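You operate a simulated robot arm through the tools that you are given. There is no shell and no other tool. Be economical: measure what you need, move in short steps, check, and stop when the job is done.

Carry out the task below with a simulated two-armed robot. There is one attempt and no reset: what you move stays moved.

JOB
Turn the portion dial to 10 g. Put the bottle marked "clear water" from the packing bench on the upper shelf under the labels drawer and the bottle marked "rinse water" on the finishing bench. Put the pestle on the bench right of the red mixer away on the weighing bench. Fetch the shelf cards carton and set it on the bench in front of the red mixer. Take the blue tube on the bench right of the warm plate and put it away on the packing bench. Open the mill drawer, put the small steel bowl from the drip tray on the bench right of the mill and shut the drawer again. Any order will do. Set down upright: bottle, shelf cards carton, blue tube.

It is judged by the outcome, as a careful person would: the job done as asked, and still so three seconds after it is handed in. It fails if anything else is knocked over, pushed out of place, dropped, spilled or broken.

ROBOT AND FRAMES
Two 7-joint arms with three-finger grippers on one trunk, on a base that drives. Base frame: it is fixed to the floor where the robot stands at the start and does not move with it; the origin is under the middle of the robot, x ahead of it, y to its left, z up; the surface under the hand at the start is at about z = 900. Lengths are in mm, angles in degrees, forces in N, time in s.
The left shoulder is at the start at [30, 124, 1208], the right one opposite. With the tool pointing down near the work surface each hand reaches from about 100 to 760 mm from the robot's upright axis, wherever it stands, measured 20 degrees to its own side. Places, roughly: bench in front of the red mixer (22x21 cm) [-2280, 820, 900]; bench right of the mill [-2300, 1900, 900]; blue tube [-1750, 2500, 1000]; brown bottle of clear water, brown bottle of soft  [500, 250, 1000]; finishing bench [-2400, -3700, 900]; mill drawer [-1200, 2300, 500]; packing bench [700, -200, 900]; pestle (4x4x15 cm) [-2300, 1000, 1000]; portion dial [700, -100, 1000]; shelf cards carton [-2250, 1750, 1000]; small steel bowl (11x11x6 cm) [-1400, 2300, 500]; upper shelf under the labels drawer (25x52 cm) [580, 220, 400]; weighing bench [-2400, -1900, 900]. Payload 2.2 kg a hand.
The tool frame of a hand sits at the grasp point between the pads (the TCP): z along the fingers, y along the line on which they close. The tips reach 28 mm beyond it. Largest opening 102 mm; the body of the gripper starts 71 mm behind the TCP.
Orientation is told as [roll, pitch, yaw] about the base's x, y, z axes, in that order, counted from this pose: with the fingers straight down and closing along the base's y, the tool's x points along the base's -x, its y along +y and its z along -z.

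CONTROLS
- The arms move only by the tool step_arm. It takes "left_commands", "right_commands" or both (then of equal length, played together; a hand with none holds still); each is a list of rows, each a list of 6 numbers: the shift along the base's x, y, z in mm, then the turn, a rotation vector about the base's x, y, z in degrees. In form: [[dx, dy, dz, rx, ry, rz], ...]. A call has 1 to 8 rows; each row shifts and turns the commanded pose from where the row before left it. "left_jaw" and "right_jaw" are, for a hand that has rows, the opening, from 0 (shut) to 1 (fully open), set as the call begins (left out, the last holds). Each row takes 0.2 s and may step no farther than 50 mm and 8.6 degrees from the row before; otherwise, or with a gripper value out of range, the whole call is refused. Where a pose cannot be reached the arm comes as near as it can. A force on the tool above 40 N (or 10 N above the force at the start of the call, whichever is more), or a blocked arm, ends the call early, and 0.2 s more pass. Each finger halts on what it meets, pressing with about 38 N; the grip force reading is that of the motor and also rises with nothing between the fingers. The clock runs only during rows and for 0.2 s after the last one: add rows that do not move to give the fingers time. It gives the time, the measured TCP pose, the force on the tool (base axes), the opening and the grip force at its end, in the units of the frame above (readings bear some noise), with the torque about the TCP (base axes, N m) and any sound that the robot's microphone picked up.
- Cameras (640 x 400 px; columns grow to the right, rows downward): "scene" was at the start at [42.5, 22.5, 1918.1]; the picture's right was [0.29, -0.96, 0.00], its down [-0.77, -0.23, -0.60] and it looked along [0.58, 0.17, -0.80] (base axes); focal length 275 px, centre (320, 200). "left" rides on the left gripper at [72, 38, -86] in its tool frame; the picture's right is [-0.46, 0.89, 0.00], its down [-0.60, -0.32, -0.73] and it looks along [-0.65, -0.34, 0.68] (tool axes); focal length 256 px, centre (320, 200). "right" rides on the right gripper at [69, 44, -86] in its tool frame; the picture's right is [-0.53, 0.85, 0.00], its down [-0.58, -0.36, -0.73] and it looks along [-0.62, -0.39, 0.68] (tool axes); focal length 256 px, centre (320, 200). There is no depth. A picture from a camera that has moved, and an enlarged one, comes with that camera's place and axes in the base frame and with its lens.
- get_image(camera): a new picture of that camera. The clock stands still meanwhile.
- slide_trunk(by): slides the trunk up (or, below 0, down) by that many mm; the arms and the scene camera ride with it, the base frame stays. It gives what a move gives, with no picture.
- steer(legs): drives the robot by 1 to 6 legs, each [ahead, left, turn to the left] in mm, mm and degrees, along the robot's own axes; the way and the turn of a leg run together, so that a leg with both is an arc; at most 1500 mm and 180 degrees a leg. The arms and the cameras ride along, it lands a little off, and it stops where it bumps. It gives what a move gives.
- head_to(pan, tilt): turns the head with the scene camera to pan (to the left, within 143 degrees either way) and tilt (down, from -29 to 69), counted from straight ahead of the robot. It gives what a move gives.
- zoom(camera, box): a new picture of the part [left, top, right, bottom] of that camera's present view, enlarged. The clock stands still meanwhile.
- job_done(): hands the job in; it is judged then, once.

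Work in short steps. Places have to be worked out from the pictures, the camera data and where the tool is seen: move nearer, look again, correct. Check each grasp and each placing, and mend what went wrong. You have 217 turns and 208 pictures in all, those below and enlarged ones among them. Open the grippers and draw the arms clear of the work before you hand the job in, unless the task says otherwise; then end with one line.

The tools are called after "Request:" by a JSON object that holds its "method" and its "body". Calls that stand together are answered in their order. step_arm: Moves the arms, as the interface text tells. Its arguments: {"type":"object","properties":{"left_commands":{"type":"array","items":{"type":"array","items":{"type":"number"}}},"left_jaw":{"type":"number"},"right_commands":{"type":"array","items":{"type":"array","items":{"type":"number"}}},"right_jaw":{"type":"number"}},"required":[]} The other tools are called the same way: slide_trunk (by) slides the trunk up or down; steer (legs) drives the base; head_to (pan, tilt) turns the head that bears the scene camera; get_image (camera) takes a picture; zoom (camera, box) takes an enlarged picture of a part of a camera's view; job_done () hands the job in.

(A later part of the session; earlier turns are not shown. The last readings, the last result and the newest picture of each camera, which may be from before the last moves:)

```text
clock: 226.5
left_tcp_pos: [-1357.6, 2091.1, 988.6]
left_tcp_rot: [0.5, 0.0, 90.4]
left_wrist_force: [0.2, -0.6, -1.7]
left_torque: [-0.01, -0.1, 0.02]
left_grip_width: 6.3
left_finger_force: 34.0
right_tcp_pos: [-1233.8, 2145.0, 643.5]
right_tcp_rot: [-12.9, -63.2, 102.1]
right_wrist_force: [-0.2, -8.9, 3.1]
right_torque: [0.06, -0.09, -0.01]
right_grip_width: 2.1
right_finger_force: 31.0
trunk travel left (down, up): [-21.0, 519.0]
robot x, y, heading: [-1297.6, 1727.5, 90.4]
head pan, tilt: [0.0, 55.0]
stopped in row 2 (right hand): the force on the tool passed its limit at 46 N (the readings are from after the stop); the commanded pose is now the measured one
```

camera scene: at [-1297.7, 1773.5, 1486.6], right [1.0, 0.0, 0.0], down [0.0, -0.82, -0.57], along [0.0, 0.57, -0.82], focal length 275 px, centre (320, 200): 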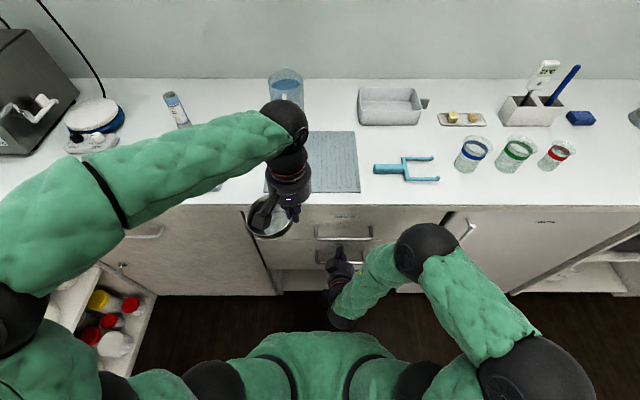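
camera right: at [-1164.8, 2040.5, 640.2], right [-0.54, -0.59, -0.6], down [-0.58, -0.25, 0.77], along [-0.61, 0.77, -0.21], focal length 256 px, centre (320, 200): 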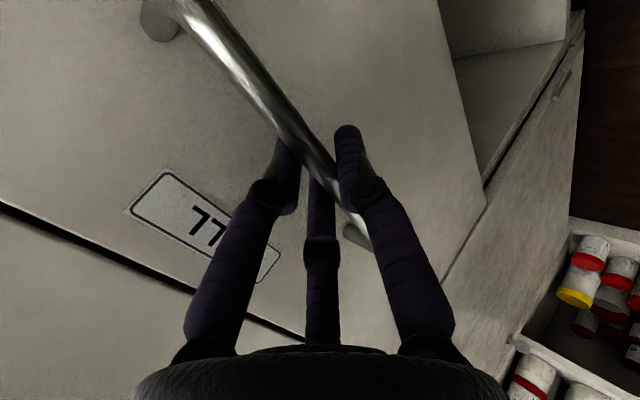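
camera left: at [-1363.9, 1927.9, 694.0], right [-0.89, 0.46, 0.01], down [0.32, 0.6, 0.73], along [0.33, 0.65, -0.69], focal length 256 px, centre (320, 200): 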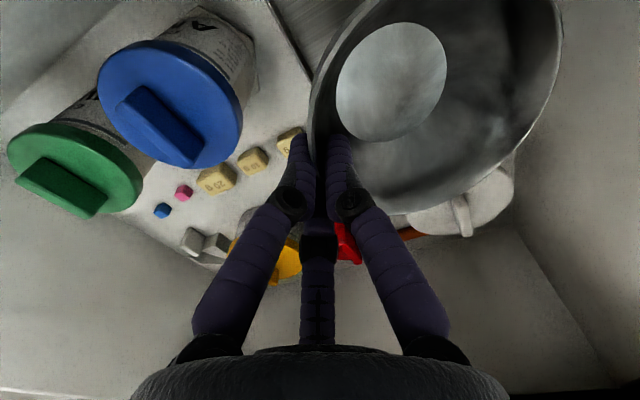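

Shut firmly. Back off, raise the trunk, restore the right hand to tool-down, then turn toward the bench right of the mill.

Request:
{"method": "steer", "body": {"legs": [[-350, 0, 0]]}}

Request:
{"method": "slide_trunk", "body": {"by": 390}}

Request:
{"method": "step_arm", "body": {"right_commands": [[10, 0, 15, -8, 0, 0], [10, 0, 15, -8, 0, 0], [10, 0, 15, -8, 0, 0], [10, 0, 15, -8, 0, 0], [10, 0, 15, -8, 0, 0], [10, 0, 15, -8, 0, 0], [10, 0, 15, -8, 0, 0], [10, 0, 15, -7, 0, 0]], "right_jaw": 1}}

Request:
{"method": "steer", "body": {"legs": [[0, 0, 60], [480, -57, 0]]}}

Request:
{"method": "head_to", "body": {"pan": 0, "tilt": 50}}

Request:
{"method": "get_image", "body": {"camera": "scene"}}

```text
clock: 228.7
left_tcp_pos: [-1356.1, 1742.7, 989.0]
left_tcp_rot: [0.4, -0.1, 90.4]
left_wrist_force: [-0.5, -0.4, -1.3]
left_torque: [0.02, -0.07, 0.01]
left_grip_width: 6.2
left_finger_force: 33.6
right_tcp_pos: [-1232.0, 1799.3, 644.5]
right_tcp_rot: [-12.9, -63.2, 102.3]
right_wrist_force: [0.1, 0.1, -0.2]
right_torque: [-0.01, 0.0, 0.01]
right_grip_width: 2.0
right_finger_force: 31.4
trunk travel left (down, up): [-21.0, 519.0]
robot x, y, heading: [-1302.2, 1378.8, 90.3]
head pan, tilt: [0.0, 55.0]
```

```text
clock: 232.5
left_tcp_pos: [-1356.1, 1741.6, 1379.0]
left_tcp_rot: [0.3, 0.0, 90.5]
left_wrist_force: [0.0, 0.7, -1.9]
left_torque: [0.0, -0.1, -0.02]
left_grip_width: 6.2
left_finger_force: 33.8
right_tcp_pos: [-1232.5, 1800.4, 1035.3]
right_tcp_rot: [-12.8, -63.2, 102.2]
right_wrist_force: [-0.7, 0.4, 0.5]
right_torque: [0.02, 0.01, 0.01]
right_grip_width: 2.2
right_finger_force: 31.4
trunk travel left (down, up): [-411.0, 129.0]
robot x, y, heading: [-1296.9, 1377.2, 90.5]
head pan, tilt: [0.0, 55.0]
```

```text
clock: 234.3
left_tcp_pos: [-1356.9, 1743.3, 1378.7]
left_tcp_rot: [0.4, 0.1, 90.5]
left_wrist_force: [0.4, 0.7, -1.2]
left_torque: [0.01, -0.08, 0.0]
left_grip_width: 6.3
left_finger_force: 33.4
right_tcp_pos: [-1152.4, 1799.5, 1156.1]
right_tcp_rot: [-1.8, -0.6, 95.5]
right_wrist_force: [-0.3, -0.2, 0.1]
right_torque: [-0.01, 0.01, 0.01]
right_grip_width: 102.2
right_finger_force: 0.1
trunk travel left (down, up): [-411.0, 129.0]
robot x, y, heading: [-1297.9, 1379.8, 90.4]
head pan, tilt: [0.0, 55.0]
```

```text
clock: 239.8
left_tcp_pos: [-2022.8, 1813.3, 1378.6]
left_tcp_rot: [0.4, 0.0, 149.2]
left_wrist_force: [-0.7, -0.8, -1.3]
left_torque: [0.07, -0.03, -0.04]
left_grip_width: 6.4
left_finger_force: 33.6
right_tcp_pos: [-1963.4, 2017.3, 1155.3]
right_tcp_rot: [-1.8, -0.9, 154.2]
right_wrist_force: [0.1, -0.6, 0.2]
right_torque: [0.01, -0.01, -0.02]
right_grip_width: 102.0
right_finger_force: 0.1
trunk travel left (down, up): [-411.0, 129.0]
robot x, y, heading: [-1681.0, 1674.2, 149.1]
head pan, tilt: [0.0, 55.0]
```

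```text
clock: 240.4
left_tcp_pos: [-2021.2, 1812.5, 1378.4]
left_tcp_rot: [0.4, 0.0, 149.2]
left_wrist_force: [0.1, -0.1, -1.3]
left_torque: [0.06, -0.03, 0.0]
left_grip_width: 5.9
left_finger_force: 33.6
right_tcp_pos: [-1963.7, 2017.1, 1155.2]
right_tcp_rot: [-1.8, -0.8, 154.2]
right_wrist_force: [-0.4, -0.8, -0.7]
right_torque: [-0.02, 0.01, -0.01]
right_grip_width: 102.1
right_finger_force: 0.0
trunk travel left (down, up): [-411.0, 129.0]
robot x, y, heading: [-1680.2, 1673.0, 149.3]
head pan, tilt: [0.0, 50.0]
```

```text
57 pictures are left
camera scene: at [-1721.0, 1701.6, 1883.1], right [0.51, 0.86, 0.0], down [0.66, -0.39, -0.64], along [-0.55, 0.33, -0.77], focal length 275 px, centre (320, 200)
```

scene: 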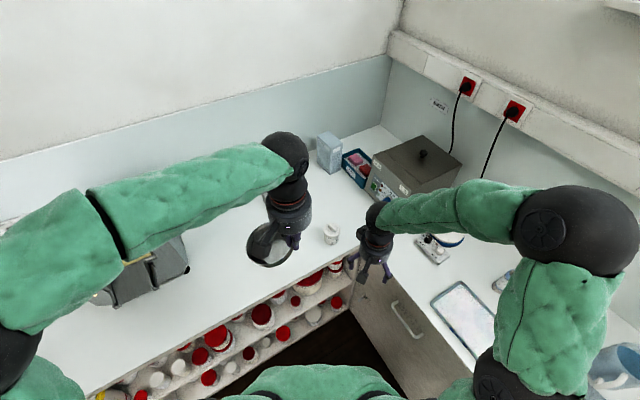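

Target spot (former carton place) is free. Move the bowl over (-2295,1840) and start lowering.

Request:
{"method": "step_arm", "body": {"left_commands": [[-41, 12, -20, 0, 0, 0], [-41, 12, -20, 0, 0, 0], [-41, 12, -20, 0, 0, 0], [-41, 12, -20, 0, 0, 0], [-41, 12, -20, 0, 0, 0], [-41, 12, -20, 0, 0, 0], [0, 0, -45, 0, 0, 0], [0, 0, -45, 0, 0, 0]]}}

Request:
{"method": "step_arm", "body": {"left_commands": [[0, 0, -45, 0, 0, 0], [0, 0, -45, 0, 0, 0], [0, 0, -45, 0, 0, 0]]}}

Request:
{"method": "get_image", "body": {"camera": "scene"}}

Request:
{"method": "get_image", "body": {"camera": "left"}}

```text
clock: 242.2
left_tcp_pos: [-2268.1, 1884.8, 1167.3]
left_tcp_rot: [0.3, 0.0, 149.2]
left_wrist_force: [-0.4, -0.1, -2.3]
left_torque: [0.07, -0.08, 0.0]
left_grip_width: 5.6
left_finger_force: 33.4
right_tcp_pos: [-1964.9, 2016.7, 1154.3]
right_tcp_rot: [-1.8, -0.8, 154.2]
right_wrist_force: [0.3, 0.0, -0.4]
right_torque: [-0.01, -0.02, 0.02]
right_grip_width: 101.7
right_finger_force: 0.0
trunk travel left (down, up): [-411.0, 129.0]
robot x, y, heading: [-1681.4, 1677.1, 149.2]
head pan, tilt: [0.0, 50.0]
```

```text
clock: 243.0
left_tcp_pos: [-2270.0, 1883.1, 1035.5]
left_tcp_rot: [0.3, -0.1, 149.3]
left_wrist_force: [-0.6, -0.8, -1.0]
left_torque: [0.06, -0.05, 0.02]
left_grip_width: 5.9
left_finger_force: 33.8
right_tcp_pos: [-1964.4, 2016.8, 1154.3]
right_tcp_rot: [-1.7, -0.7, 154.2]
right_wrist_force: [0.4, 0.2, -0.5]
right_torque: [0.02, 0.01, -0.02]
right_grip_width: 102.0
right_finger_force: 0.1
trunk travel left (down, up): [-411.0, 129.0]
robot x, y, heading: [-1681.2, 1676.0, 149.1]
head pan, tilt: [0.0, 50.0]
```

```text
56 pictures are left
camera scene: at [-1721.8, 1701.7, 1883.1], right [0.51, 0.86, 0.0], down [0.66, -0.39, -0.64], along [-0.55, 0.33, -0.77], focal length 275 px, centre (320, 200)
```

scene: 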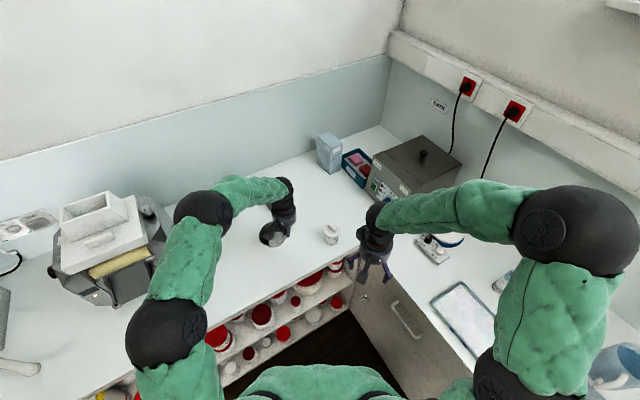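

```text
55 pictures are left
camera left: at [-2226.8, 1814.4, 1122.3], right [-0.85, -0.52, 0.01], down [-0.35, 0.59, 0.73], along [-0.39, 0.62, -0.68], focal length 256 px, centre (320, 200)
```

left: 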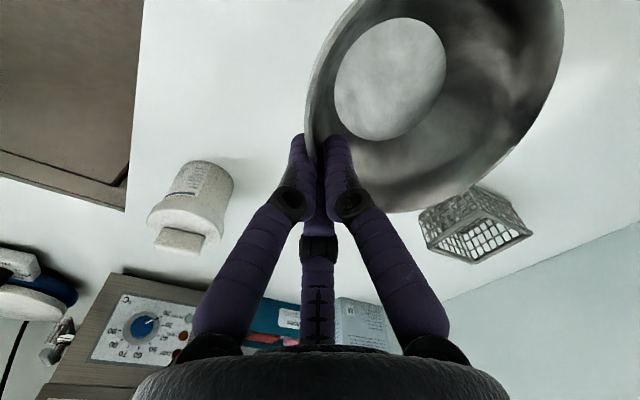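

Check elbow clearance to the mill before lowering further.

Request:
{"method": "zoom", "body": {"camera": "scene", "box": [50, 160, 310, 320]}}

```text
2.46 times, centred on (180, 240) of scene
camera zoom: at [-1721.8, 1701.7, 1883.1], right [0.51, 0.86, 0.0], down [0.66, -0.39, -0.64], along [-0.55, 0.33, -0.77], focal length 678 px, centre (665, 102)
```

zoom: 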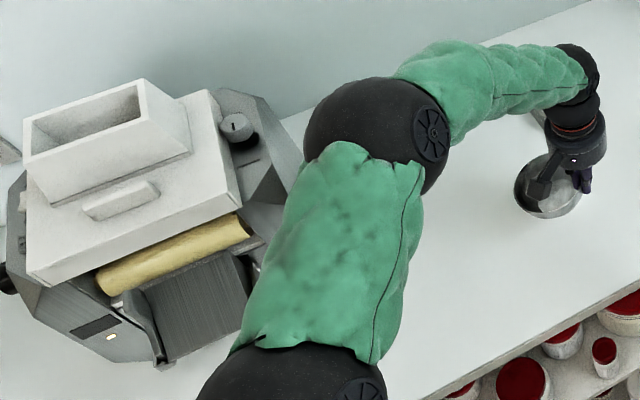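

There is a gap beside the mill. Lower carefully to contact.

Request:
{"method": "step_arm", "body": {"left_commands": [[4, 4, -20, 0, 0, 0], [4, 4, -18, 0, 0, 0], [0, 0, -6, 0, 0, 0], [0, 0, -5, 0, 0, 0]]}}

Request:
{"method": "get_image", "body": {"camera": "left"}}

```text
clock: 244.0
left_tcp_pos: [-2260.3, 1891.7, 985.1]
left_tcp_rot: [0.4, 0.0, 149.2]
left_wrist_force: [0.0, 0.0, -1.4]
left_torque: [0.04, 0.0, -0.02]
left_grip_width: 5.8
left_finger_force: 33.4
right_tcp_pos: [-1964.9, 2017.3, 1155.4]
right_tcp_rot: [-1.9, -0.7, 154.2]
right_wrist_force: [0.5, -0.2, 0.1]
right_torque: [0.01, -0.02, 0.01]
right_grip_width: 102.0
right_finger_force: 0.0
trunk travel left (down, up): [-411.0, 129.0]
robot x, y, heading: [-1682.9, 1671.3, 149.2]
head pan, tilt: [0.0, 50.0]
```

```text
53 pictures are left
camera left: at [-2218.0, 1822.0, 1072.5], right [-0.85, -0.52, 0.01], down [-0.35, 0.59, 0.73], along [-0.38, 0.62, -0.69], focal length 256 px, centre (320, 200)
```

left: 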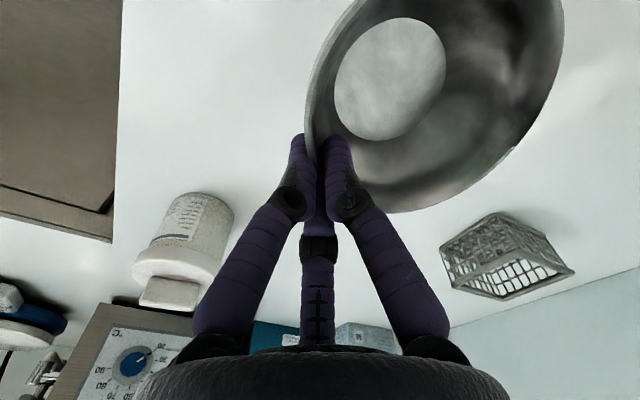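

Request:
{"method": "step_arm", "body": {"left_commands": [[0, 0, -4, 0, 0, 0], [0, 0, -4, 0, 0, 0], [0, 0, -3, 0, 0, 0]]}}

```text
clock: 244.8
left_tcp_pos: [-2260.8, 1892.7, 974.1]
left_tcp_rot: [0.4, 0.0, 149.3]
left_wrist_force: [-0.1, -0.2, -1.3]
left_torque: [0.08, -0.04, -0.03]
left_grip_width: 6.1
left_finger_force: 33.5
right_tcp_pos: [-1964.0, 2016.7, 1154.5]
right_tcp_rot: [-1.9, -0.8, 154.2]
right_wrist_force: [0.0, 0.8, -0.2]
right_torque: [0.0, 0.04, -0.01]
right_grip_width: 101.8
right_finger_force: 0.1
trunk travel left (down, up): [-411.0, 129.0]
robot x, y, heading: [-1678.5, 1674.9, 149.1]
head pan, tilt: [0.0, 50.0]
```

No contact at 974; continue lowering in small steps.

Request:
{"method": "step_arm", "body": {"left_commands": [[0, 0, -3, 0, 0, 0], [0, 0, -3, 0, 0, 0], [0, 0, -3, 0, 0, 0]]}}

```text
clock: 245.6
left_tcp_pos: [-2260.0, 1893.4, 968.0]
left_tcp_rot: [0.5, -0.2, 149.2]
left_wrist_force: [2.2, 3.3, 11.9]
left_torque: [-0.66, 0.39, 0.05]
left_grip_width: 6.0
left_finger_force: 33.4
right_tcp_pos: [-1962.4, 2016.2, 1156.0]
right_tcp_rot: [-1.9, -0.8, 154.2]
right_wrist_force: [-0.2, -0.8, 0.6]
right_torque: [-0.01, 0.02, 0.02]
right_grip_width: 102.1
right_finger_force: 0.1
trunk travel left (down, up): [-411.0, 129.0]
robot x, y, heading: [-1679.8, 1673.6, 149.2]
head pan, tilt: [0.0, 50.0]
```

Contact (12 N). Release and rise.

Request:
{"method": "step_arm", "body": {"left_commands": [[0, 0, 0, 0, 0, 0], [0, 0, 0, 0, 0, 0], [0, 0, 0, 0, 0, 0], [0, 0, 15, 0, 0, 0], [0, 0, 25, 0, 0, 0], [0, 0, 40, 0, 0, 0], [0, 0, 45, 0, 0, 0], [0, 0, 45, 0, 0, 0]], "left_jaw": 0.4}}

Request:
{"method": "get_image", "body": {"camera": "left"}}

```text
clock: 247.4
left_tcp_pos: [-2259.1, 1892.9, 1134.6]
left_tcp_rot: [0.5, 0.1, 149.3]
left_wrist_force: [0.9, -0.1, 0.6]
left_torque: [0.0, 0.0, 0.0]
left_grip_width: 40.4
left_finger_force: 0.0
right_tcp_pos: [-1962.3, 2016.5, 1155.3]
right_tcp_rot: [-1.9, -0.7, 154.2]
right_wrist_force: [-0.1, 0.4, -0.3]
right_torque: [0.0, 0.01, -0.03]
right_grip_width: 102.1
right_finger_force: 0.1
trunk travel left (down, up): [-411.0, 129.0]
robot x, y, heading: [-1679.5, 1672.6, 149.2]
head pan, tilt: [0.0, 50.0]
```

```text
52 pictures are left
camera left: at [-2217.3, 1823.2, 1222.2], right [-0.85, -0.52, 0.01], down [-0.35, 0.59, 0.73], along [-0.38, 0.62, -0.69], focal length 256 px, centre (320, 200)
```

left: 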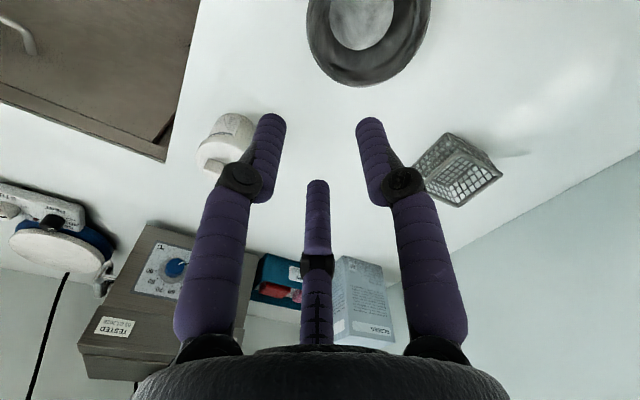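

The bowl stands level on the bench right of the mill. Retract, then go face the bench with the blue tube.

Request:
{"method": "step_arm", "body": {"left_commands": [[20, -12, 40, 0, 0, 0], [38, -23, 20, 0, 0, 0], [38, -23, 15, 0, 0, 0], [40, -24, 10, 0, 0, 0], [40, -24, 0, 0, 0, 0], [30, -20, 0, 0, 0, 0]], "left_jaw": 1}}

Request:
{"method": "steer", "body": {"legs": [[-250, 0, 0], [0, 0, -59], [160, 157, 0]]}}

Request:
{"method": "head_to", "body": {"pan": 5, "tilt": 45}}

Request:
{"method": "get_image", "body": {"camera": "scene"}}

```text
clock: 248.8
left_tcp_pos: [-2053.0, 1766.6, 1220.4]
left_tcp_rot: [0.5, 0.0, 149.3]
left_wrist_force: [0.1, -1.1, 0.3]
left_torque: [0.0, 0.02, -0.04]
left_grip_width: 102.2
left_finger_force: 0.1
right_tcp_pos: [-1962.0, 2015.0, 1155.6]
right_tcp_rot: [-1.8, -0.8, 154.2]
right_wrist_force: [0.0, -0.5, 0.1]
right_torque: [0.06, 0.02, -0.02]
right_grip_width: 101.8
right_finger_force: 0.0
trunk travel left (down, up): [-411.0, 129.0]
robot x, y, heading: [-1681.8, 1678.0, 149.2]
head pan, tilt: [0.0, 50.0]
```

```text
clock: 254.6
left_tcp_pos: [-1732.1, 2075.8, 1219.9]
left_tcp_rot: [0.4, 0.0, 89.5]
left_wrist_force: [-0.1, 0.6, -0.4]
left_torque: [-0.04, 0.03, 0.01]
left_grip_width: 101.8
left_finger_force: 0.1
right_tcp_pos: [-1470.3, 2123.5, 1155.5]
right_tcp_rot: [-1.9, -0.8, 94.4]
right_wrist_force: [-0.7, 0.0, -0.6]
right_torque: [0.0, 0.01, 0.05]
right_grip_width: 102.1
right_finger_force: 0.1
trunk travel left (down, up): [-411.0, 129.0]
robot x, y, heading: [-1623.6, 1709.0, 89.2]
head pan, tilt: [0.0, 50.0]
```

```text
clock: 255.2
left_tcp_pos: [-1731.7, 2074.4, 1219.4]
left_tcp_rot: [0.4, 0.0, 89.5]
left_wrist_force: [-0.3, 0.4, 0.6]
left_torque: [-0.05, -0.01, 0.0]
left_grip_width: 101.9
left_finger_force: 0.1
right_tcp_pos: [-1469.4, 2122.1, 1155.6]
right_tcp_rot: [-1.7, -0.7, 94.5]
right_wrist_force: [0.5, 0.1, -0.2]
right_torque: [-0.03, -0.02, 0.03]
right_grip_width: 101.9
right_finger_force: 0.0
trunk travel left (down, up): [-411.0, 129.0]
robot x, y, heading: [-1624.3, 1707.6, 89.2]
head pan, tilt: [5.0, 45.0]
```

```text
51 pictures are left
camera scene: at [-1628.5, 1759.8, 1890.0], right [1.0, 0.08, 0.0], down [0.05, -0.71, -0.71], along [-0.05, 0.7, -0.71], focal length 275 px, centre (320, 200)
```

scene: 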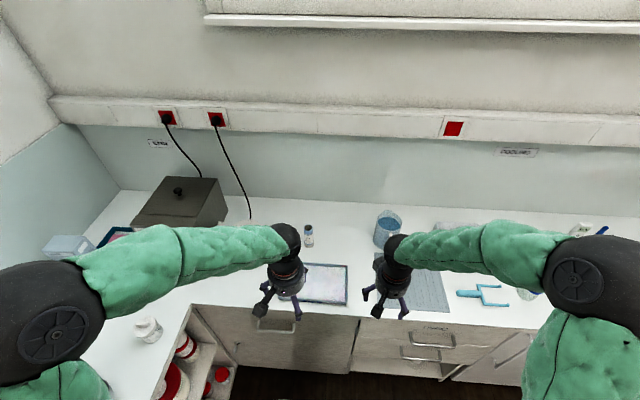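

Zoom to measure the tube.

Request:
{"method": "zoom", "body": {"camera": "scene", "box": [276, 210, 356, 260]}}

```text
8.00 times, centred on (316, 235) of scene
camera zoom: at [-1628.5, 1759.8, 1890.0], right [1.0, 0.08, 0.0], down [0.05, -0.71, -0.71], along [-0.05, 0.7, -0.71], focal length 2202 px, centre (352, -80)
```

zoom: 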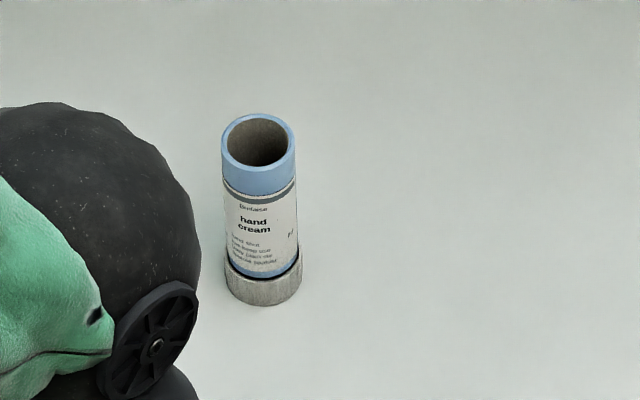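

The tube stands at (-1728,2463), Ø≈41, top z≈1024. Bring the left hand in with the 45° tilt.

Request:
{"method": "step_arm", "body": {"left_commands": [[0, 35, 0, 5.6, 0, 0], [0, 35, 0, 5.6, 0, 0], [0, 35, -10, 5.6, 0, 0], [0, 35, -25, 5.6, 0, 0], [1, 36, -28, 5.6, 0, 0], [1, 36, -28, 5.6, 0, 0], [1, 36, -28, 5.6, 0, 0], [1, 35, -29, 5.8, 0, 0]], "left_jaw": 1}}

Request:
{"method": "step_arm", "body": {"left_commands": [[0, 20, -20, 0, 0, 0], [0, 25, -25, 0, 0, 0]]}}

Request:
{"method": "get_image", "body": {"camera": "left"}}

```text
clock: 257.0
left_tcp_pos: [-1727.3, 2359.2, 1071.4]
left_tcp_rot: [0.8, -44.8, 89.3]
left_wrist_force: [0.0, 1.0, 0.6]
left_torque: [-0.07, 0.01, 0.01]
left_grip_width: 101.8
left_finger_force: 0.0
right_tcp_pos: [-1470.7, 2123.7, 1155.2]
right_tcp_rot: [-1.9, -0.7, 94.4]
right_wrist_force: [0.1, 0.1, -0.1]
right_torque: [0.01, -0.02, 0.0]
right_grip_width: 102.1
right_finger_force: 0.1
trunk travel left (down, up): [-411.0, 129.0]
robot x, y, heading: [-1623.7, 1708.0, 89.6]
head pan, tilt: [5.0, 45.0]
```

```text
clock: 257.6
left_tcp_pos: [-1727.1, 2406.8, 1027.3]
left_tcp_rot: [1.1, -45.1, 89.2]
left_wrist_force: [-0.4, -0.4, 0.2]
left_torque: [-0.01, 0.02, -0.02]
left_grip_width: 101.9
left_finger_force: 0.1
right_tcp_pos: [-1469.9, 2122.6, 1155.3]
right_tcp_rot: [-1.8, -0.7, 94.3]
right_wrist_force: [-0.6, 0.3, 0.8]
right_torque: [-0.04, 0.03, -0.01]
right_grip_width: 102.0
right_finger_force: 0.1
trunk travel left (down, up): [-411.0, 129.0]
robot x, y, heading: [-1625.7, 1705.8, 89.5]
head pan, tilt: [5.0, 45.0]
```

```text
49 pictures are left
camera left: at [-1766.9, 2293.0, 1039.0], right [-0.88, 0.33, 0.34], down [0.33, -0.09, 0.94], along [0.34, 0.94, -0.03], focal length 256 px, centre (320, 200)
```

left: 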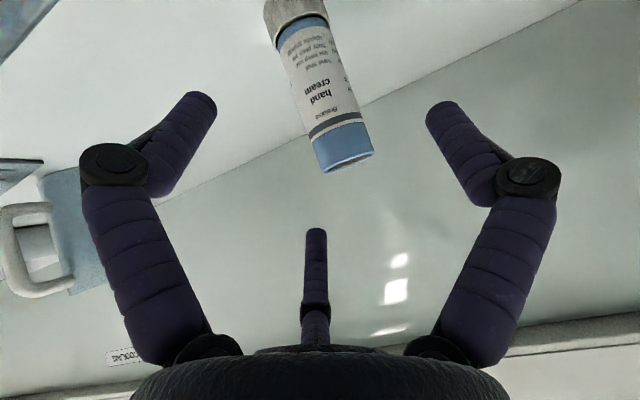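

Aligned; shift 6 mm right so the upper finger clears the tube rim, and advance.

Request:
{"method": "step_arm", "body": {"left_commands": [[6, 0, 0, -0.5, 0, 0], [0, 15, -15, 0, 0, 0], [0, 16, -16, 0, 0, 0], [0, 14, -14, 0, 0, 0], [0, 11, -10, 0, 0, 0]]}}

Request:
{"method": "get_image", "body": {"camera": "left"}}

```text
clock: 258.8
left_tcp_pos: [-1721.7, 2461.4, 971.8]
left_tcp_rot: [1.0, -44.6, 89.4]
left_wrist_force: [0.2, 0.2, 0.0]
left_torque: [-0.03, -0.02, 0.0]
left_grip_width: 101.8
left_finger_force: 0.1
right_tcp_pos: [-1469.9, 2121.3, 1155.2]
right_tcp_rot: [-1.8, -0.7, 94.3]
right_wrist_force: [-0.4, 0.1, 0.2]
right_torque: [0.0, -0.01, -0.03]
right_grip_width: 101.9
right_finger_force: 0.0
trunk travel left (down, up): [-411.0, 129.0]
robot x, y, heading: [-1622.8, 1705.9, 89.4]
head pan, tilt: [5.0, 45.0]
```

```text
48 pictures are left
camera left: at [-1760.6, 2348.2, 983.9], right [-0.88, 0.33, 0.34], down [0.33, -0.08, 0.94], along [0.34, 0.94, -0.04], focal length 256 px, centre (320, 200)
```

left: 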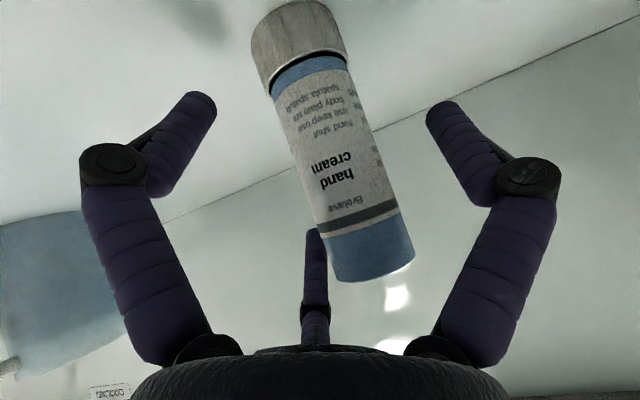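

No contact. Re-centre 5 mm and close.

Request:
{"method": "step_arm", "body": {"left_commands": [[-5, 0, 0, 0, 0, 0], [0, 0, 0, 0, 0, 0], [0, 0, 0, 0, 0, 0], [0, 0, 0, 0, 0, 0]], "left_jaw": 0.3}}

Request:
{"method": "step_arm", "body": {"left_commands": [[0, 0, 12, 0, 0, 0], [0, 0, 30, 0, 0, 0], [0, -20, 40, 0, 0, 0], [0, -45, 20, 0, 0, 0], [0, -48, 10, 0, 0, 0], [0, -48, 0, 0, 0, 0], [0, -48, 0, 0, 0, 0], [0, -48, 0, 0, 0, 0]]}}

Request:
{"method": "get_image", "body": {"camera": "left"}}

```text
clock: 259.8
left_tcp_pos: [-1727.5, 2459.9, 972.4]
left_tcp_rot: [1.0, -44.6, 89.2]
left_wrist_force: [-1.4, 0.4, 3.0]
left_torque: [-0.01, 0.19, -0.02]
left_grip_width: 50.1
left_finger_force: 38.9
right_tcp_pos: [-1470.2, 2121.5, 1155.3]
right_tcp_rot: [-1.8, -0.9, 94.4]
right_wrist_force: [0.5, -0.2, -0.5]
right_torque: [0.01, -0.03, 0.0]
right_grip_width: 102.3
right_finger_force: 0.0
trunk travel left (down, up): [-411.0, 129.0]
robot x, y, heading: [-1622.0, 1709.7, 89.3]
head pan, tilt: [5.0, 45.0]
```

```text
clock: 261.6
left_tcp_pos: [-1725.5, 2201.2, 1084.3]
left_tcp_rot: [0.9, -44.7, 89.3]
left_wrist_force: [-0.2, 0.2, 0.2]
left_torque: [-0.04, 0.0, 0.0]
left_grip_width: 49.8
left_finger_force: 38.2
right_tcp_pos: [-1470.2, 2121.2, 1155.6]
right_tcp_rot: [-1.8, -0.8, 94.4]
right_wrist_force: [0.7, -0.4, -0.1]
right_torque: [0.03, -0.03, -0.01]
right_grip_width: 102.1
right_finger_force: 0.0
trunk travel left (down, up): [-411.0, 129.0]
robot x, y, heading: [-1623.7, 1705.7, 89.1]
head pan, tilt: [5.0, 45.0]
```

```text
47 pictures are left
camera left: at [-1764.6, 2088.4, 1096.5], right [-0.88, 0.33, 0.34], down [0.33, -0.08, 0.94], along [0.34, 0.94, -0.03], focal length 256 px, centre (320, 200)
```

left: 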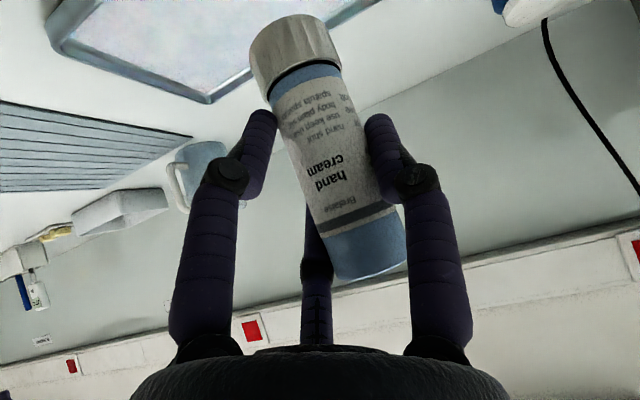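

The tube is held firmly. Retract a bit and drive to the pestle, facing that bench.

Request:
{"method": "step_arm", "body": {"left_commands": [[0, -45, 10, 0, 0, 0], [0, -45, 10, 0, 0, 0]], "right_commands": [[0, -40, 15, 0, 0, 0], [0, -40, 15, 0, 0, 0]]}}

Request:
{"method": "steer", "body": {"legs": [[-500, -150, 0], [0, 0, 91], [130, 280, 0]]}}

Request:
{"method": "head_to", "body": {"pan": -8, "tilt": 50}}

Request:
{"method": "get_image", "body": {"camera": "scene"}}

```text
clock: 262.2
left_tcp_pos: [-1724.5, 2110.3, 1104.1]
left_tcp_rot: [0.9, -44.6, 89.3]
left_wrist_force: [-0.6, -0.5, -0.4]
left_torque: [0.02, 0.01, 0.02]
left_grip_width: 50.3
left_finger_force: 37.3
right_tcp_pos: [-1470.0, 2040.1, 1185.5]
right_tcp_rot: [-1.9, -1.0, 94.4]
right_wrist_force: [0.3, -1.4, 0.1]
right_torque: [0.03, 0.01, -0.02]
right_grip_width: 102.0
right_finger_force: 0.0
trunk travel left (down, up): [-411.0, 129.0]
robot x, y, heading: [-1623.4, 1706.7, 89.5]
head pan, tilt: [5.0, 45.0]
```

```text
clock: 270.9
left_tcp_pos: [-1998.6, 807.5, 1102.7]
left_tcp_rot: [0.9, -44.5, -178.4]
left_wrist_force: [0.0, 0.2, -0.1]
left_torque: [0.0, 0.01, 0.02]
left_grip_width: 49.1
left_finger_force: 38.2
right_tcp_pos: [-1938.4, 1063.2, 1185.0]
right_tcp_rot: [-1.7, -0.8, -173.3]
right_wrist_force: [-0.1, 0.1, 0.2]
right_torque: [0.06, 0.0, 0.01]
right_grip_width: 102.2
right_finger_force: 0.1
trunk travel left (down, up): [-411.0, 129.0]
robot x, y, heading: [-1595.7, 926.6, -178.5]
head pan, tilt: [5.0, 45.0]
```

```text
clock: 271.6
left_tcp_pos: [-1996.3, 810.0, 1102.1]
left_tcp_rot: [0.9, -44.5, -178.5]
left_wrist_force: [-0.1, -0.4, -0.7]
left_torque: [0.0, 0.0, 0.0]
left_grip_width: 49.1
left_finger_force: 38.2
right_tcp_pos: [-1936.8, 1064.5, 1184.7]
right_tcp_rot: [-1.8, -0.8, -173.3]
right_wrist_force: [-0.5, 0.1, -0.1]
right_torque: [-0.02, 0.01, -0.01]
right_grip_width: 102.1
right_finger_force: 0.1
trunk travel left (down, up): [-411.0, 129.0]
robot x, y, heading: [-1598.0, 923.7, -178.4]
head pan, tilt: [-8.0, 50.0]
```

```text
46 pictures are left
camera scene: at [-1641.3, 936.5, 1883.1], right [0.11, 0.99, 0.0], down [0.76, -0.08, -0.64], along [-0.64, 0.07, -0.77], focal length 275 px, centre (320, 200)
```

scene: 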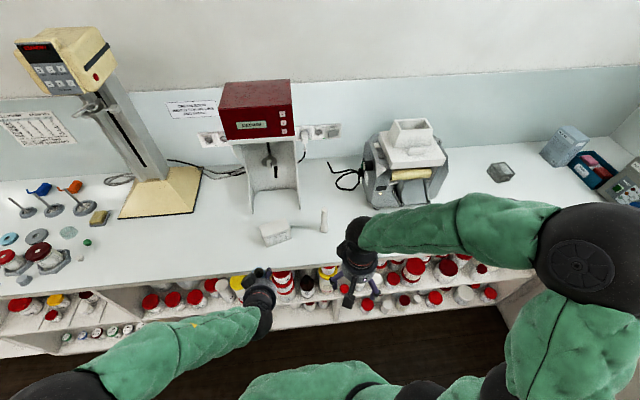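

The pestle looks odd next to the carton; zoom in.

Request:
{"method": "zoom", "body": {"camera": "scene", "box": [235, 190, 355, 265]}}

```text
5.33 times, centred on (295, 228) of scene
camera zoom: at [-1641.3, 936.5, 1883.1], right [0.11, 0.99, 0.0], down [0.76, -0.08, -0.64], along [-0.64, 0.07, -0.77], focal length 1468 px, centre (453, 53)
```

zoom: 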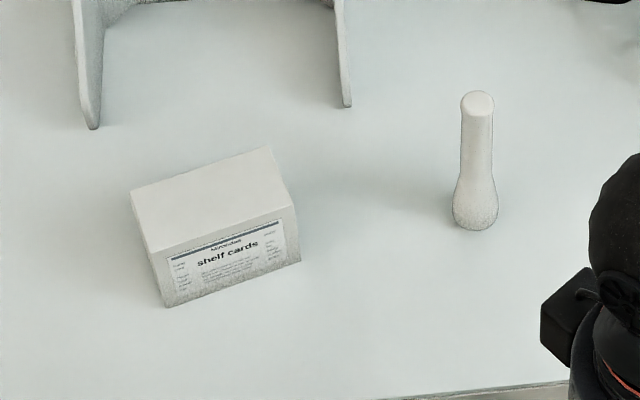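

Both stand properly. Pestle at (-2291,1027). Move the right hand above it.

Request:
{"method": "step_arm", "body": {"right_commands": [[-44, -5, -5, -1.8, -0.2, 0], [-44, -5, -5, 0, 0, 0], [-44, -5, -5, 0, 0, 0], [-44, -4, -5, 0, 0, 0], [-44, -4, -5, 0, 0, 0], [-44, -4, -5, 0, 0, 0], [-45, -5, -5, 0, 0, 0], [-45, -5, -5, 0, 0, 0]], "right_jaw": 0.8}}

Request:
{"method": "get_image", "body": {"camera": "right"}}

Request:
{"method": "zoom", "body": {"camera": "scene", "box": [275, 150, 395, 245]}}

```text
clock: 273.4
left_tcp_pos: [-2000.0, 806.5, 1101.9]
left_tcp_rot: [0.9, -44.4, -178.5]
left_wrist_force: [-1.0, -0.3, 0.1]
left_torque: [0.01, -0.02, -0.02]
left_grip_width: 48.9
left_finger_force: 38.2
right_tcp_pos: [-2292.7, 1026.3, 1142.2]
right_tcp_rot: [0.0, -0.7, -173.4]
right_wrist_force: [-1.2, -0.2, -0.3]
right_torque: [0.01, -0.07, 0.0]
right_grip_width: 81.6
right_finger_force: 0.2
trunk travel left (down, up): [-411.0, 129.0]
robot x, y, heading: [-1596.5, 929.1, -178.3]
head pan, tilt: [-8.0, 50.0]
```

```text
44 pictures are left
camera right: at [-2217.2, 990.3, 1227.1], right [-0.43, -0.9, 0.01], down [-0.61, 0.3, 0.74], along [-0.67, 0.32, -0.68], focal length 256 px, centre (320, 200)
```

right: 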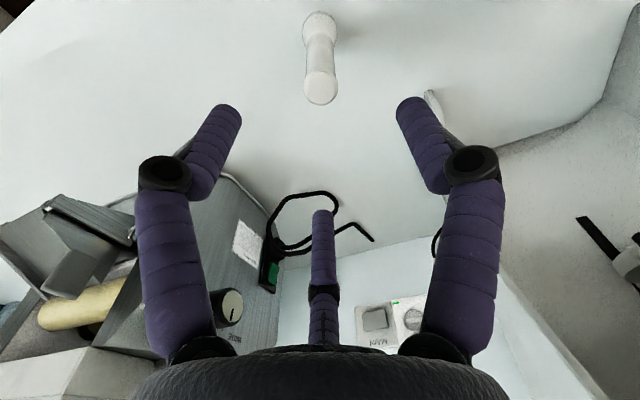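

```text
4.21 times, centred on (335, 198) of scene
camera zoom: at [-1644.0, 935.6, 1883.0], right [0.11, 0.99, 0.0], down [0.76, -0.08, -0.64], along [-0.64, 0.07, -0.77], focal length 1159 px, centre (257, 210)
```

zoom: 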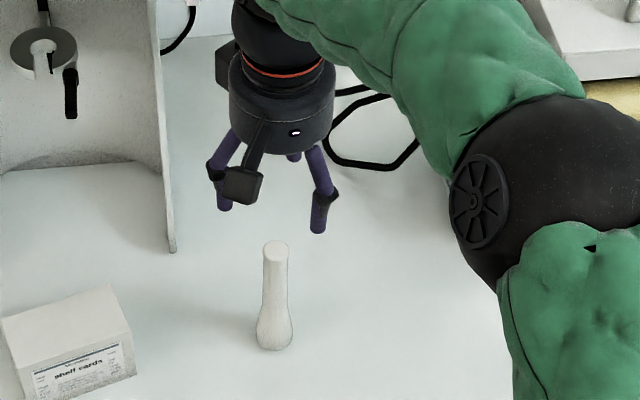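

Aligned over the pestle. Descend to z≈1003 and close.

Request:
{"method": "step_arm", "body": {"right_commands": [[1, 0, -40, 0, 0.7, 0], [0, 0, -40, 0, 0, 0], [0, 0, -35, 0, 0, 0], [0, 0, -24, 0, 0, 0]]}}

Request:
{"method": "step_arm", "body": {"right_commands": [[0, 0, 0, 0, 0, 0], [0, 0, 0, 0, 0, 0], [0, 0, 0, 0, 0, 0], [0, 0, 0, 0, 0, 0]], "right_jaw": 0.1}}

Request:
{"method": "get_image", "body": {"camera": "right"}}

```text
clock: 274.4
left_tcp_pos: [-1998.0, 808.6, 1100.5]
left_tcp_rot: [0.9, -44.4, -178.5]
left_wrist_force: [-0.4, -0.4, -0.4]
left_torque: [-0.01, -0.01, 0.0]
left_grip_width: 48.7
left_finger_force: 37.9
right_tcp_pos: [-2288.5, 1028.2, 1004.1]
right_tcp_rot: [-0.1, -1.5, -173.3]
right_wrist_force: [-0.4, 0.6, 0.7]
right_torque: [-0.03, -0.02, -0.02]
right_grip_width: 81.4
right_finger_force: 0.0
trunk travel left (down, up): [-411.0, 129.0]
robot x, y, heading: [-1593.5, 926.9, -178.5]
head pan, tilt: [-8.0, 50.0]
```

```text
clock: 275.4
left_tcp_pos: [-1997.7, 806.8, 1102.8]
left_tcp_rot: [0.9, -44.6, -178.5]
left_wrist_force: [-0.9, 0.1, 0.1]
left_torque: [0.01, -0.01, -0.01]
left_grip_width: 48.6
left_finger_force: 38.2
right_tcp_pos: [-2288.4, 1027.9, 1005.5]
right_tcp_rot: [-0.1, -1.4, -173.4]
right_wrist_force: [-1.4, -1.0, 2.9]
right_torque: [-0.07, 0.11, -0.02]
right_grip_width: 25.1
right_finger_force: 38.1
trunk travel left (down, up): [-411.0, 129.0]
robot x, y, heading: [-1596.3, 925.6, -178.2]
head pan, tilt: [-8.0, 50.0]
```

```text
42 pictures are left
camera right: at [-2212.3, 991.6, 1089.0], right [-0.43, -0.9, 0.01], down [-0.6, 0.3, 0.75], along [-0.68, 0.32, -0.66], focal length 256 px, centre (320, 200)
```

right: 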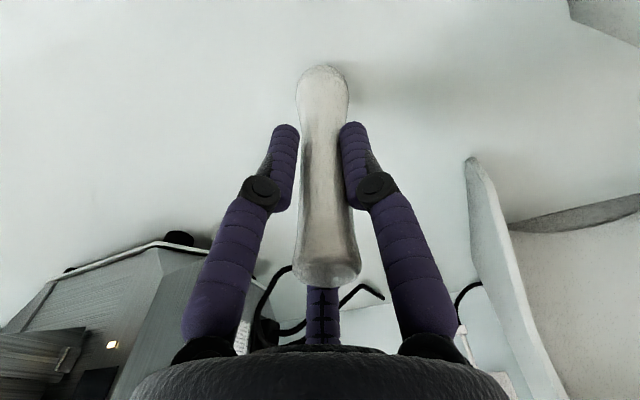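

Pestle gripped. Lift, retract, and drive left to the weighing bench.

Request:
{"method": "step_arm", "body": {"right_commands": [[0, 0, 15, 0, 0, 0], [0, 0, 40, 0, 0, 0], [0, 0, 45, 0, 0, 0], [20, 0, 40, 0, 0, 0], [48, 0, 0, 0, 0, 0], [48, 0, 0, 0, 0, 0], [48, 0, 0, 0, 0, 0], [48, 0, 0, 0, 0, 0]]}}

Request:
{"method": "step_arm", "body": {"right_commands": [[48, 0, 0, 0, 0, 0], [40, 0, 0, 0, 0, 0]]}}

Request:
{"method": "steer", "body": {"legs": [[-80, 0, -1], [0, 1450, 0], [0, 1350, 0]]}}

Request:
{"method": "head_to", "body": {"pan": 0, "tilt": 42}}

Request:
{"method": "get_image", "body": {"camera": "scene"}}

Request:
{"method": "get_image", "body": {"camera": "left"}}

```text
clock: 277.2
left_tcp_pos: [-1997.1, 807.9, 1103.4]
left_tcp_rot: [1.0, -44.4, -178.5]
left_wrist_force: [0.8, 0.2, -0.7]
left_torque: [-0.01, 0.01, -0.02]
left_grip_width: 48.5
left_finger_force: 37.6
right_tcp_pos: [-2075.8, 1024.2, 1145.7]
right_tcp_rot: [-0.1, -1.5, -173.4]
right_wrist_force: [0.3, 0.1, -1.2]
right_torque: [0.0, 0.0, 0.0]
right_grip_width: 24.6
right_finger_force: 37.9
trunk travel left (down, up): [-411.0, 129.0]
robot x, y, heading: [-1594.8, 927.7, -178.4]
head pan, tilt: [-8.0, 50.0]
```

```text
clock: 277.8
left_tcp_pos: [-1996.7, 807.8, 1103.2]
left_tcp_rot: [1.0, -44.5, -178.5]
left_wrist_force: [0.6, -0.3, 0.2]
left_torque: [0.0, -0.02, 0.03]
left_grip_width: 48.7
left_finger_force: 38.4
right_tcp_pos: [-1988.9, 1026.8, 1146.0]
right_tcp_rot: [0.0, -1.5, -173.4]
right_wrist_force: [0.3, 0.4, -1.3]
right_torque: [-0.04, 0.01, 0.0]
right_grip_width: 24.8
right_finger_force: 37.8
trunk travel left (down, up): [-411.0, 129.0]
robot x, y, heading: [-1594.0, 927.5, -178.4]
head pan, tilt: [-8.0, 50.0]
```

```text
clock: 292.0
left_tcp_pos: [-1864.0, -1980.2, 1102.3]
left_tcp_rot: [1.0, -44.6, -179.1]
left_wrist_force: [-0.5, 0.0, 0.4]
left_torque: [0.04, -0.01, 0.0]
left_grip_width: 48.0
left_finger_force: 37.6
right_tcp_pos: [-1853.7, -1761.6, 1146.0]
right_tcp_rot: [-0.1, -1.5, -173.9]
right_wrist_force: [0.2, -0.4, -1.3]
right_torque: [0.0, 0.01, 0.01]
right_grip_width: 23.0
right_finger_force: 38.2
trunk travel left (down, up): [-411.0, 129.0]
robot x, y, heading: [-1462.8, -1870.9, -179.0]
head pan, tilt: [-8.0, 50.0]
```

```text
clock: 292.7
left_tcp_pos: [-1864.4, -1978.9, 1103.8]
left_tcp_rot: [1.0, -44.5, -179.0]
left_wrist_force: [-0.2, 0.2, -1.0]
left_torque: [0.02, 0.0, -0.02]
left_grip_width: 48.0
left_finger_force: 37.9
right_tcp_pos: [-1855.0, -1761.3, 1144.6]
right_tcp_rot: [-0.1, -1.5, -174.0]
right_wrist_force: [0.3, -0.7, -1.6]
right_torque: [0.01, 0.0, 0.01]
right_grip_width: 23.3
right_finger_force: 37.4
trunk travel left (down, up): [-411.0, 129.0]
robot x, y, heading: [-1462.8, -1867.1, -179.0]
head pan, tilt: [0.0, 42.0]
```

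```text
41 pictures are left
camera scene: at [-1514.7, -1865.6, 1894.3], right [-0.02, 1.0, 0.0], down [0.67, 0.01, -0.74], along [-0.74, -0.01, -0.67], focal length 275 px, centre (320, 200)
```

scene: 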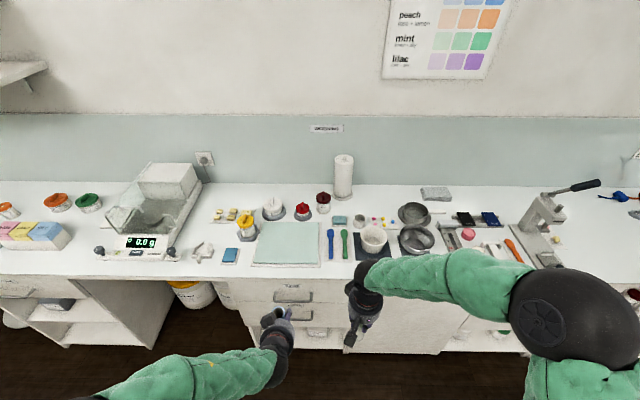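

```text
40 pictures are left
camera left: at [-1752.4, -2014.9, 1115.0], right [-0.31, -0.89, 0.34], down [0.07, 0.33, 0.94], along [-0.95, 0.31, -0.04], focal length 256 px, centre (320, 200)
```

left: 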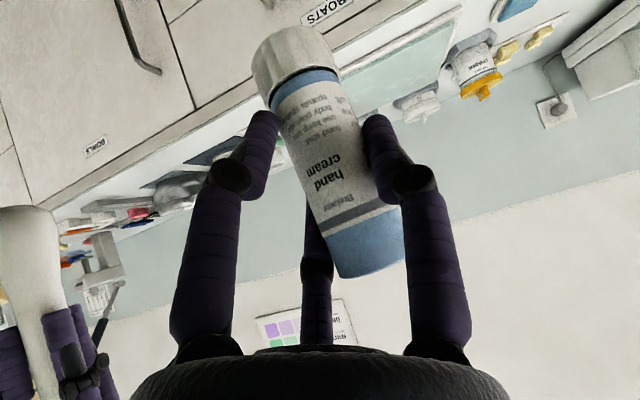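

Zoom on the sign and the bench for a free spot.

Request:
{"method": "zoom", "body": {"camera": "scene", "box": [295, 115, 365, 145]}}

Request:
{"method": "zoom", "body": {"camera": "scene", "box": [180, 180, 500, 350]}}

```text
9.14 times, centred on (330, 130) of scene
camera zoom: at [-1514.7, -1865.6, 1894.3], right [-0.02, 1.0, 0.0], down [0.67, 0.01, -0.74], along [-0.74, -0.01, -0.67], focal length 2516 px, centre (229, 840)
```

zoom: 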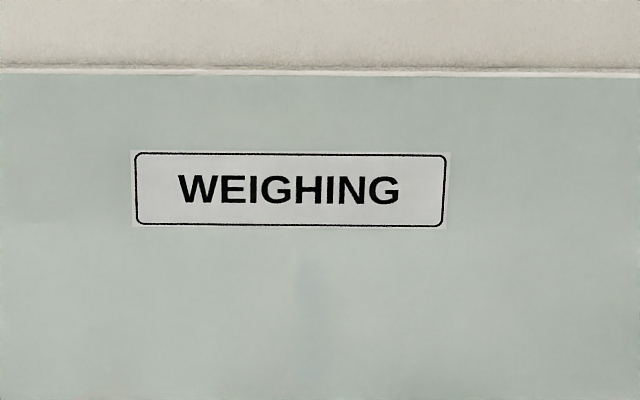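

```text
2.00 times, centred on (340, 265) of scene
camera zoom: at [-1514.7, -1865.6, 1894.3], right [-0.02, 1.0, 0.0], down [0.67, 0.01, -0.74], along [-0.74, -0.01, -0.67], focal length 550 px, centre (280, 70)
```

zoom: 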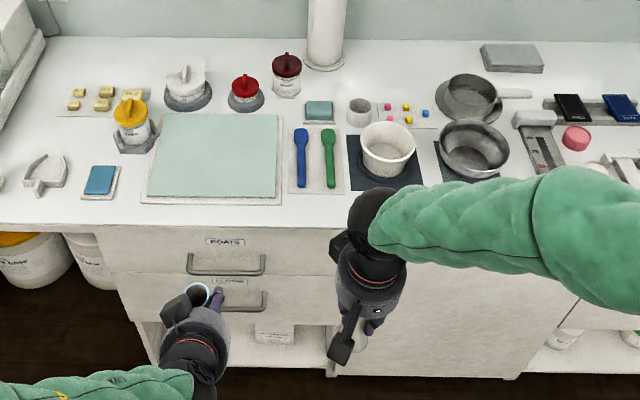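

Free strip in front of the two spoons: target (-2177,-1797). Drive 130 closer and move over it.

Request:
{"method": "steer", "body": {"legs": [[130, 0, 0]]}}

Request:
{"method": "step_arm", "body": {"right_commands": [[-46, -10, -10, 0, 0, 0], [-46, -10, -10, 0, 0, 0], [-46, -10, -10, 0, 0, 0], [-46, -8, -10, 0, 0, 0], [0, 0, -40, 0, 0, 0], [0, 0, -35, 0, 0, 0]]}}

Request:
{"method": "get_image", "body": {"camera": "right"}}

Request:
{"method": "zoom", "body": {"camera": "scene", "box": [240, 190, 440, 310]}}

```text
clock: 293.9
left_tcp_pos: [-1991.1, -1979.8, 1102.1]
left_tcp_rot: [1.0, -44.4, -179.3]
left_wrist_force: [0.0, 0.1, 0.3]
left_torque: [0.01, -0.02, 0.0]
left_grip_width: 48.0
left_finger_force: 38.1
right_tcp_pos: [-1981.1, -1762.2, 1144.4]
right_tcp_rot: [-0.2, -1.5, -174.1]
right_wrist_force: [0.5, 0.0, -2.5]
right_torque: [0.0, -0.04, 0.02]
right_grip_width: 22.9
right_finger_force: 37.8
trunk travel left (down, up): [-411.0, 129.0]
robot x, y, heading: [-1587.4, -1871.9, -178.9]
head pan, tilt: [0.0, 42.0]
```

```text
clock: 295.4
left_tcp_pos: [-1991.8, -1981.2, 1102.4]
left_tcp_rot: [0.9, -44.4, -179.3]
left_wrist_force: [0.5, 0.0, 0.1]
left_torque: [0.0, 0.01, 0.0]
left_grip_width: 47.9
left_finger_force: 38.3
right_tcp_pos: [-2165.6, -1802.0, 1027.3]
right_tcp_rot: [-0.1, -1.3, -174.1]
right_wrist_force: [-0.1, 0.4, -1.4]
right_torque: [0.0, -0.01, 0.01]
right_grip_width: 23.3
right_finger_force: 38.1
trunk travel left (down, up): [-411.0, 129.0]
robot x, y, heading: [-1590.2, -1868.4, -179.1]
head pan, tilt: [0.0, 42.0]
```

```text
37 pictures are left
camera right: at [-2089.5, -1838.8, 1111.5], right [-0.45, -0.9, 0.01], down [-0.59, 0.3, 0.75], along [-0.67, 0.33, -0.67], focal length 256 px, centre (320, 200)
```

right: 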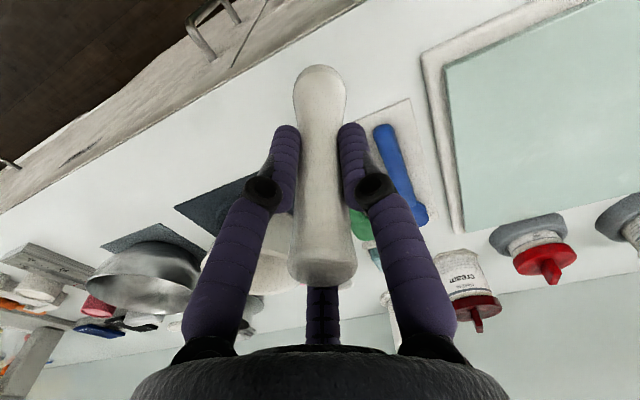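

```text
3.20 times, centred on (340, 250) of scene
camera zoom: at [-1642.1, -1868.0, 1894.3], right [-0.02, 1.0, 0.0], down [0.67, 0.01, -0.74], along [-0.74, -0.01, -0.67], focal length 881 px, centre (256, 40)
```

zoom: 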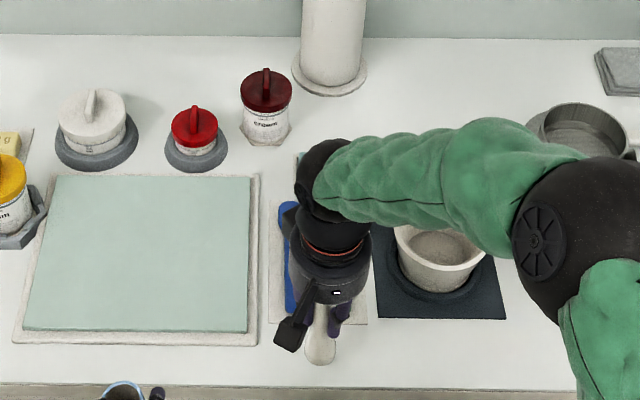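

Shift 9 mm further in and lower to contact.

Request:
{"method": "step_arm", "body": {"right_commands": [[-9, 2, -10, 0, 0, 0], [0, 0, -6, 0, 0, 0], [0, 0, -3, 0, 0, 0], [0, 0, -2, 0, 0, 0]]}}

Request:
{"method": "step_arm", "body": {"right_commands": [[0, 0, -2, 0, 0, 0], [0, 0, -2, 0, 0, 0]]}}

```text
clock: 296.4
left_tcp_pos: [-1991.1, -1980.8, 1103.5]
left_tcp_rot: [1.0, -44.4, -179.4]
left_wrist_force: [0.0, -0.7, -0.4]
left_torque: [0.04, -0.02, 0.01]
left_grip_width: 47.9
left_finger_force: 38.1
right_tcp_pos: [-2173.4, -1799.0, 1008.6]
right_tcp_rot: [-0.1, -1.5, -174.3]
right_wrist_force: [0.7, -0.3, -0.3]
right_torque: [0.02, -0.02, -0.02]
right_grip_width: 23.2
right_finger_force: 38.0
trunk travel left (down, up): [-411.0, 129.0]
robot x, y, heading: [-1588.1, -1869.8, -179.1]
head pan, tilt: [0.0, 42.0]
```

```text
clock: 296.9
left_tcp_pos: [-1991.5, -1980.3, 1102.4]
left_tcp_rot: [1.0, -44.5, -179.3]
left_wrist_force: [0.6, 0.1, -0.2]
left_torque: [0.02, 0.01, 0.03]
left_grip_width: 47.8
left_finger_force: 37.8
right_tcp_pos: [-2172.8, -1798.2, 1005.6]
right_tcp_rot: [-0.1, -1.6, -174.0]
right_wrist_force: [0.0, -1.0, -0.4]
right_torque: [-0.01, -0.02, 0.0]
right_grip_width: 23.1
right_finger_force: 37.9
trunk travel left (down, up): [-411.0, 129.0]
robot x, y, heading: [-1588.1, -1872.2, -179.2]
head pan, tilt: [0.0, 42.0]
```

Request:
{"method": "step_arm", "body": {"right_commands": [[0, 0, -2, 0, 0, 0], [0, 0, -2, 0, 0, 0], [0, 0, -2, 0, 0, 0]]}}

```text
clock: 297.8
left_tcp_pos: [-1987.6, -1980.3, 1103.7]
left_tcp_rot: [0.8, -44.6, -179.3]
left_wrist_force: [-0.2, 0.0, -0.8]
left_torque: [0.02, 0.02, 0.01]
left_grip_width: 48.2
left_finger_force: 38.3
right_tcp_pos: [-2172.4, -1798.5, 1003.1]
right_tcp_rot: [-0.1, -2.0, -174.3]
right_wrist_force: [5.7, -0.1, 34.0]
right_torque: [-0.12, -0.77, 0.14]
right_grip_width: 23.2
right_finger_force: 38.2
trunk travel left (down, up): [-411.0, 129.0]
robot x, y, heading: [-1587.7, -1869.1, -179.1]
head pan, tilt: [0.0, 42.0]
```

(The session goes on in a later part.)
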